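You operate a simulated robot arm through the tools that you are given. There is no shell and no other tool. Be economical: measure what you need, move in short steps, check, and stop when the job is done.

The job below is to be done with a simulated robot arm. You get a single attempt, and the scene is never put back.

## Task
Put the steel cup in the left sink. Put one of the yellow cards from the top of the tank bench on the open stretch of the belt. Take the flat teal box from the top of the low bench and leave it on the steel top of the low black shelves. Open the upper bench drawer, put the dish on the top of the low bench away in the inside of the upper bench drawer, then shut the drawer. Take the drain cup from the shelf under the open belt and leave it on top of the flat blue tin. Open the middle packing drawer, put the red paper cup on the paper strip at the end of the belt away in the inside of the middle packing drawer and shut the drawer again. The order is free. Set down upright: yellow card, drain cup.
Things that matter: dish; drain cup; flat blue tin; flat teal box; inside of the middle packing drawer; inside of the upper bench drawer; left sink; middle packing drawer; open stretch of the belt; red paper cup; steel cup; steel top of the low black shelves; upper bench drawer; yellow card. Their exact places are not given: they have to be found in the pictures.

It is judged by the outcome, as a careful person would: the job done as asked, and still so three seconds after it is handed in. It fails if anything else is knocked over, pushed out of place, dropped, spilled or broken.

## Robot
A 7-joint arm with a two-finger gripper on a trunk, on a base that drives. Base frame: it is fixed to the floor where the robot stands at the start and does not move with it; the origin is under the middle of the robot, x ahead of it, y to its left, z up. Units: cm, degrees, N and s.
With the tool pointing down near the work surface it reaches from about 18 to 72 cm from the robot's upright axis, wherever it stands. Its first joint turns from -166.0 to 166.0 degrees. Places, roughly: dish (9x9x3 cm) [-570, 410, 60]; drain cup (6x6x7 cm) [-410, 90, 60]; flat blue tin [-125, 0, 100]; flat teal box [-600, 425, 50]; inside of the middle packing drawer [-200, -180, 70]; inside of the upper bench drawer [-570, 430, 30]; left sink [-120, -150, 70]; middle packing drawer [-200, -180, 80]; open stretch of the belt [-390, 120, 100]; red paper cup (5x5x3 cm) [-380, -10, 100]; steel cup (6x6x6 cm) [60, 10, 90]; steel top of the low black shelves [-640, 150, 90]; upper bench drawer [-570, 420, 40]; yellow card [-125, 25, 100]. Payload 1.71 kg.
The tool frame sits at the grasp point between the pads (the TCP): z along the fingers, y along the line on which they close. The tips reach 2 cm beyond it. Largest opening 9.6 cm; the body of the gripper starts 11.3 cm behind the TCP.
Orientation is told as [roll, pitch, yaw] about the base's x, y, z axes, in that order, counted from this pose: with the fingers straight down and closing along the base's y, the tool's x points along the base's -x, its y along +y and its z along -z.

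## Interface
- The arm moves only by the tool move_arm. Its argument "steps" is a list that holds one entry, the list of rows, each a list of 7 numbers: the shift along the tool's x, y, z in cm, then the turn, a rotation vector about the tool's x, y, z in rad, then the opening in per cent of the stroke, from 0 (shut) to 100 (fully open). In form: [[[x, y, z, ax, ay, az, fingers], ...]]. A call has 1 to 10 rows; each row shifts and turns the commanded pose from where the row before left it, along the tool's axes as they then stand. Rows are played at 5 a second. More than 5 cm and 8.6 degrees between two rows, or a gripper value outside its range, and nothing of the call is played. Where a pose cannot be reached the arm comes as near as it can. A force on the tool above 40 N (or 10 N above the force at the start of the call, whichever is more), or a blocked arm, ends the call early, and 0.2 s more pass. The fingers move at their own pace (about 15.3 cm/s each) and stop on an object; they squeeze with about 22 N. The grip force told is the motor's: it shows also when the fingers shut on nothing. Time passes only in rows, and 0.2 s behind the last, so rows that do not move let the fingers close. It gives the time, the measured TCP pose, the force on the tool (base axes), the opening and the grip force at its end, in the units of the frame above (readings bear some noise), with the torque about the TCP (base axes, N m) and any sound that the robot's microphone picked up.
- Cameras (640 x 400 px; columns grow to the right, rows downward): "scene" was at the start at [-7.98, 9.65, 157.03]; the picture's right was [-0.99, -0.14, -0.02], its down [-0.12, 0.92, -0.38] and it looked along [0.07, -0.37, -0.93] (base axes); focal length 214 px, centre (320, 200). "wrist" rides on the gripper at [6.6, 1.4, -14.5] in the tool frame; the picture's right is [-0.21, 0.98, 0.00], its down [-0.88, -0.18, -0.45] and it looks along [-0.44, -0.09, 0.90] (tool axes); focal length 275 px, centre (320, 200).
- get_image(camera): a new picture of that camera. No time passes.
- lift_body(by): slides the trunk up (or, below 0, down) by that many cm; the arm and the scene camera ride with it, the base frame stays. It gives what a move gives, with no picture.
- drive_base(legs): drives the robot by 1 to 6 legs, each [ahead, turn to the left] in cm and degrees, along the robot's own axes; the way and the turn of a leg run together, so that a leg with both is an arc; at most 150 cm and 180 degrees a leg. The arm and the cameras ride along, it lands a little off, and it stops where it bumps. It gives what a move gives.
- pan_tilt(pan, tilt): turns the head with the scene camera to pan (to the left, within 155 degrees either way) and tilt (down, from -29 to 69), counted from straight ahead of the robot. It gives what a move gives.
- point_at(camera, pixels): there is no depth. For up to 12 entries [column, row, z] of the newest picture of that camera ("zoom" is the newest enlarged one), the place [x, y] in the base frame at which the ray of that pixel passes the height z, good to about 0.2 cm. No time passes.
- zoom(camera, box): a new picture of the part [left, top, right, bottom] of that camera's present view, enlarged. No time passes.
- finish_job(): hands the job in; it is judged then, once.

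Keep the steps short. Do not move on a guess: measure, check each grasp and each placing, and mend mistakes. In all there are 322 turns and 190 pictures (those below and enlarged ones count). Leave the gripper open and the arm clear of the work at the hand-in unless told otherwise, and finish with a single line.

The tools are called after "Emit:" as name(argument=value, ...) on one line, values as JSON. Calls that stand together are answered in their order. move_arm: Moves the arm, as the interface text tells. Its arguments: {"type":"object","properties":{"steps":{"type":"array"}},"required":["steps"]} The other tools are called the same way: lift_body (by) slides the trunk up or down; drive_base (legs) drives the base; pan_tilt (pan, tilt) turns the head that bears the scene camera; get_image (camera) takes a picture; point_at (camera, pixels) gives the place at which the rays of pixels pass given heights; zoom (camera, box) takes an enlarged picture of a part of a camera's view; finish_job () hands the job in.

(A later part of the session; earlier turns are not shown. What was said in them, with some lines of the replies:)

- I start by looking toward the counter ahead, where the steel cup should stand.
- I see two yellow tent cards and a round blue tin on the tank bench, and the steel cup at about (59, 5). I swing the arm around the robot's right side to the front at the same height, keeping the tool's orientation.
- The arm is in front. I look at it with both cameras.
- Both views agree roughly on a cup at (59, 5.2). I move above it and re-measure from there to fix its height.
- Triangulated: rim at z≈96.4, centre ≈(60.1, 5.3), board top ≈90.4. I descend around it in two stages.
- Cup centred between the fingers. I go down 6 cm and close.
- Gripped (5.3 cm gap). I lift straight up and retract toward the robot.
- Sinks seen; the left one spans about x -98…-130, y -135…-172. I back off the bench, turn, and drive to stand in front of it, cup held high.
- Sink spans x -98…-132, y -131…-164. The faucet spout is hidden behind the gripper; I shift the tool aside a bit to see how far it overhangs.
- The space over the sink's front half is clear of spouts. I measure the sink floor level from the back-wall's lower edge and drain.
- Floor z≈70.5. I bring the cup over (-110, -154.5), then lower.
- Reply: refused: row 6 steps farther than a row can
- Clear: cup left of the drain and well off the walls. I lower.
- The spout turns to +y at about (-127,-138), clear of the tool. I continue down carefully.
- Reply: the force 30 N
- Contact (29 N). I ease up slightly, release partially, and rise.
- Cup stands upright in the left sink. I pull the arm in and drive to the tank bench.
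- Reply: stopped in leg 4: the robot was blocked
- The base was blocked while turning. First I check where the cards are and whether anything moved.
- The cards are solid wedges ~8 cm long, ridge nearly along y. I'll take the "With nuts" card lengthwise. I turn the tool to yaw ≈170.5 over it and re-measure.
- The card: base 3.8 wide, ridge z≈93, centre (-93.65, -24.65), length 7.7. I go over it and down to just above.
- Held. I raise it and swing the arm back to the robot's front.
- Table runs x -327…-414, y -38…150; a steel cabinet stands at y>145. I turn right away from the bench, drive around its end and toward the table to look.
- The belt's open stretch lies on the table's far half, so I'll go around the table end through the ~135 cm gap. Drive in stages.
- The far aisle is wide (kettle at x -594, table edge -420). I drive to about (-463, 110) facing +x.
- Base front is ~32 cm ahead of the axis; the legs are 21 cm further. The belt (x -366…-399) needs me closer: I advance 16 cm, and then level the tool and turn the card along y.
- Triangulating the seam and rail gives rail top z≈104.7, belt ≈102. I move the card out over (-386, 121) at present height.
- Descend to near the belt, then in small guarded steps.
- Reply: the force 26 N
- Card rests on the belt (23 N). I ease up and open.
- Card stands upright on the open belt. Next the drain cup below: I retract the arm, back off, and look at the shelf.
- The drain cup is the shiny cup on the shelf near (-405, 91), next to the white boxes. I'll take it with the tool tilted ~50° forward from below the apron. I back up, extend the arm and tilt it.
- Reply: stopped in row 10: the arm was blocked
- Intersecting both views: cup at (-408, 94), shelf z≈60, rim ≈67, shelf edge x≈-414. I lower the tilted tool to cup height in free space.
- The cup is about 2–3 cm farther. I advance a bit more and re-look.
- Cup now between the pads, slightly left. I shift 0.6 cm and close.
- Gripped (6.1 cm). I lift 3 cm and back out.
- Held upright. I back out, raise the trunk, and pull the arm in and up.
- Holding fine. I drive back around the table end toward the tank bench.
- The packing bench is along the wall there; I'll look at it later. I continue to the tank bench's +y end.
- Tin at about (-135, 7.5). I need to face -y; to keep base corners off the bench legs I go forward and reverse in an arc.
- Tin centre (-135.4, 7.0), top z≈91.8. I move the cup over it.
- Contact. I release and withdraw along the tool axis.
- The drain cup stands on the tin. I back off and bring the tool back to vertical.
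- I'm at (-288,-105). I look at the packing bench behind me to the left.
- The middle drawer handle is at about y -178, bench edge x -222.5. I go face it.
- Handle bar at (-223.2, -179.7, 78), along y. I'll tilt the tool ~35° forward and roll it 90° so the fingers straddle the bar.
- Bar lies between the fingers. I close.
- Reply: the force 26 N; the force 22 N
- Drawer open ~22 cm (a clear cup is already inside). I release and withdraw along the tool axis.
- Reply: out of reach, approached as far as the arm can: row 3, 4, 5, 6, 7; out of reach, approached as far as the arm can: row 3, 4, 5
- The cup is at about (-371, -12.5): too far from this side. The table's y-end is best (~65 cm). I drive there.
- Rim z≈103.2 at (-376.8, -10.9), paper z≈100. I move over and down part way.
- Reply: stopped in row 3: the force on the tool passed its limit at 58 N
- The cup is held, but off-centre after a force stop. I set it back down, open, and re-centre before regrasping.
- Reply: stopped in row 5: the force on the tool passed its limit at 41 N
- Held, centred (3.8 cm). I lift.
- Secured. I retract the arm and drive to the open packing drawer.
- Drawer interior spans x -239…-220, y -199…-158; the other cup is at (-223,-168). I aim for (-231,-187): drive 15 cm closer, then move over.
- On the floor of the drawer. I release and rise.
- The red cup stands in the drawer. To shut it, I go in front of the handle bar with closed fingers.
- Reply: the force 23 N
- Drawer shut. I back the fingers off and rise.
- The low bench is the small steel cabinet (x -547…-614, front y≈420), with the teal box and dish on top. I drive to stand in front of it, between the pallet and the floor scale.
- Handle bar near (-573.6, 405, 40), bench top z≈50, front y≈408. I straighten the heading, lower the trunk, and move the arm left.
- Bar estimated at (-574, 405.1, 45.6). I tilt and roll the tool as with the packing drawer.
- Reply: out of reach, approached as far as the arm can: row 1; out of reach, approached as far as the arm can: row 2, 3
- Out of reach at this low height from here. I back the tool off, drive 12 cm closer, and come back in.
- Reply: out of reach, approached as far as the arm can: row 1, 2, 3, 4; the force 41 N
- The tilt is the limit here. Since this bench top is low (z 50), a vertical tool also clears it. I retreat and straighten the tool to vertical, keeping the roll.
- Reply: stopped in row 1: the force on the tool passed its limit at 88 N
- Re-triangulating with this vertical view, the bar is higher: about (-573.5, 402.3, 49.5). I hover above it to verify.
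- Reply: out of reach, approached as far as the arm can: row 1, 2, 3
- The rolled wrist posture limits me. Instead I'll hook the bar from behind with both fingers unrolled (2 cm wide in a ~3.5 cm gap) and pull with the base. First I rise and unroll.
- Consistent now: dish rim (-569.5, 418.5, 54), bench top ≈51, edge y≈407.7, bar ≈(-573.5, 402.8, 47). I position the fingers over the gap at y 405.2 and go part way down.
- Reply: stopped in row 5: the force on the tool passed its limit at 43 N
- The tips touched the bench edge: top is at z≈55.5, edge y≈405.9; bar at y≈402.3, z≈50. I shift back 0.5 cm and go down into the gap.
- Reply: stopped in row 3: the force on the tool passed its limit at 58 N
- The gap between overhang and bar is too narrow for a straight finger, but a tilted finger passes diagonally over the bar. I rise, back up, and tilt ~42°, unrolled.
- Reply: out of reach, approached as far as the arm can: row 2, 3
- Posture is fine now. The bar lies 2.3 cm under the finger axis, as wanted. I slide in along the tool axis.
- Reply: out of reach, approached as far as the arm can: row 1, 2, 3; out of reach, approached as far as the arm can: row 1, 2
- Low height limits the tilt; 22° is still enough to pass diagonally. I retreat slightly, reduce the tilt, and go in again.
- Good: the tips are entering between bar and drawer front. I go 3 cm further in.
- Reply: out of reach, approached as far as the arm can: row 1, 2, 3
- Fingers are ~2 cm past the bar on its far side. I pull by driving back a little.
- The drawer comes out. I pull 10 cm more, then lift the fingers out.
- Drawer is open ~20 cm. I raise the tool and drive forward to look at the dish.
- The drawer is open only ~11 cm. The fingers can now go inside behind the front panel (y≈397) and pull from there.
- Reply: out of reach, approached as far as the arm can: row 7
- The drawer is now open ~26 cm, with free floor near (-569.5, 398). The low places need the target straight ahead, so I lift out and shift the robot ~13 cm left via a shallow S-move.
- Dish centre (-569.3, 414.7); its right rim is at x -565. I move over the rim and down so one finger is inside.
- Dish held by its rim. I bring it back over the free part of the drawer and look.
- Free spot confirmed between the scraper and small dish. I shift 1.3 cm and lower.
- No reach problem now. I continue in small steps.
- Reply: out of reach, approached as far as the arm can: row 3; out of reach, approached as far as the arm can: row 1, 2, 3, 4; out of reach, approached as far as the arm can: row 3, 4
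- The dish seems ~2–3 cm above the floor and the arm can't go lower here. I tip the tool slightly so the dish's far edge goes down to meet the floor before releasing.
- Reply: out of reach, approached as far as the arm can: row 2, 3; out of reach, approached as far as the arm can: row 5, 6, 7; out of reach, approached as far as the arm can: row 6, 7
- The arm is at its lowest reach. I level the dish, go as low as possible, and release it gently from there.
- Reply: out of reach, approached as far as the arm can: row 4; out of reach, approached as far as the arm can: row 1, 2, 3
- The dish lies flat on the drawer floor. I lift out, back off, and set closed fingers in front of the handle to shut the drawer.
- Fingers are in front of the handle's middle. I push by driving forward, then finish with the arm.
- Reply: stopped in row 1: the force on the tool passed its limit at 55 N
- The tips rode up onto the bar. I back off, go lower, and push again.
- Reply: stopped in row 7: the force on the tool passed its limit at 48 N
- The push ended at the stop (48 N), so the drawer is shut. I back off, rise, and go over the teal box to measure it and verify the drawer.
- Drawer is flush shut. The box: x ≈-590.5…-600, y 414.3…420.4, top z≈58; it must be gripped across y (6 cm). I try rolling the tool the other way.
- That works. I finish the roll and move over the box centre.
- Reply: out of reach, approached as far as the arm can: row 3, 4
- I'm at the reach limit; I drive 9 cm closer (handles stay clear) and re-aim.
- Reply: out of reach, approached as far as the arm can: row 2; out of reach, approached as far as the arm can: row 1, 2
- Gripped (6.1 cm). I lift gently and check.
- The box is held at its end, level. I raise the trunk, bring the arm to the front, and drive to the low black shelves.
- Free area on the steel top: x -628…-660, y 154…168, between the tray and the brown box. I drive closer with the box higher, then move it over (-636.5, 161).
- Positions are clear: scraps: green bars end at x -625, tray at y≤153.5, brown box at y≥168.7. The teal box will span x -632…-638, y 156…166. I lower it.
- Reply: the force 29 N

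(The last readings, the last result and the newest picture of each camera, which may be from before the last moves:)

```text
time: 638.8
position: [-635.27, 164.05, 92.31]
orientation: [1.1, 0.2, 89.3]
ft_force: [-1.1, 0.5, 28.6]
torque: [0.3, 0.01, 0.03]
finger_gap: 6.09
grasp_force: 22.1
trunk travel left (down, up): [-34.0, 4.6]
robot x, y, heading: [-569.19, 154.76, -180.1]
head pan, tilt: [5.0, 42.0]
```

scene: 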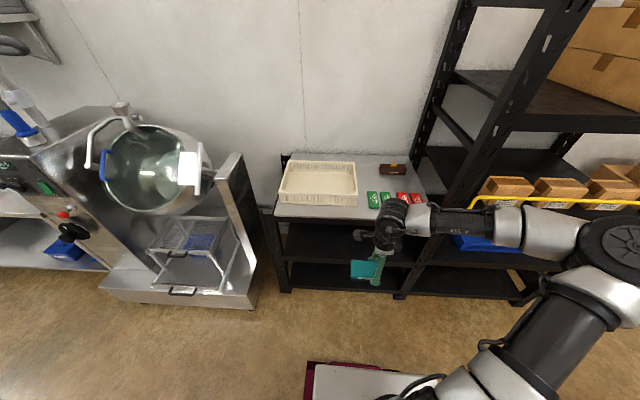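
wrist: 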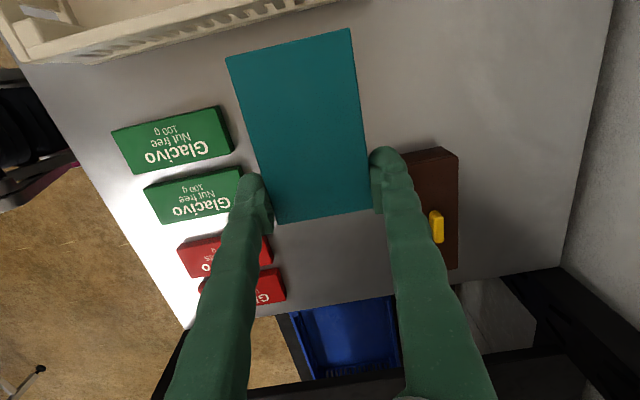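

Contact with the steel top (28.6 N at the expected height). I ease up, release, and rise.

Emit:
move_arm(steps=[[[0, 0, -0.3, 0, 0, 0, 0], [0, 0, 0, 0, 0, 0, 80], [0, 0, 0, 0, 0, 0, 80], [0, 0, 0, 0, 0, 0, 80]]])

Emit:
move_arm(steps=[[[0, 0, -2, 0, 0, 0, 80], [0, 0, -4, 0, 0, 0, 80], [0, 0, -4.5, 0, 0, 0, 80], [0, 0, -4.5, 0, 0, 0, 80], [0, 0, -4.5, 0, 0, 0, 100], [0, -4.5, 0, 0, 0, 0, 100], [0, -4.5, 0, 0, 0, 0, 100], [0, -4.5, 0, 0, 0, 0, 100], [0, -4.5, 0, 0, 0, 0, 100], [0, -4.5, 0, 0, 0, 0, 100]]])

Emit:
drive_base(legs=[[-35, 0]])

```text
time: 639.8
position: [-635.18, 163.93, 92.23]
orientation: [0.9, 0.3, 89.4]
ft_force: [0.5, 0.0, 0.1]
torque: [0.0, 0.03, 0.0]
finger_gap: 7.66
grasp_force: 0.1
trunk travel left (down, up): [-34.0, 4.6]
robot x, y, heading: [-569.19, 154.44, -179.8]
head pan, tilt: [5.0, 42.0]
```

```text
time: 642.0
position: [-612.31, 163.71, 111.18]
orientation: [1.2, 0.2, 89.3]
ft_force: [0.7, -0.3, -0.5]
torque: [-0.05, 0.05, -0.02]
finger_gap: 9.6
grasp_force: 0.2
trunk travel left (down, up): [-34.0, 4.6]
robot x, y, heading: [-569.15, 154.83, -180.0]
head pan, tilt: [5.0, 42.0]
```

```text
time: 644.4
position: [-577.56, 163.88, 111.39]
orientation: [1.0, 0.2, 89.4]
ft_force: [0.2, 0.5, -0.5]
torque: [0.0, 0.05, -0.03]
finger_gap: 9.62
grasp_force: 0.0
trunk travel left (down, up): [-34.0, 4.6]
robot x, y, heading: [-534.27, 155.01, -179.9]
head pan, tilt: [5.0, 42.0]
```

The gripper opened cleanly, and the arm is clear with the fingers open. All six parts are done, so I hand the job in.

Emit:
finish_job()

```text
The job is handed in.
```

All six parts are done and the job is handed in, though the dish was let go about 4–5 cm above the drawer floor (it landed flat) and the teal box's final position wasn't photographed because I had no pictures left.
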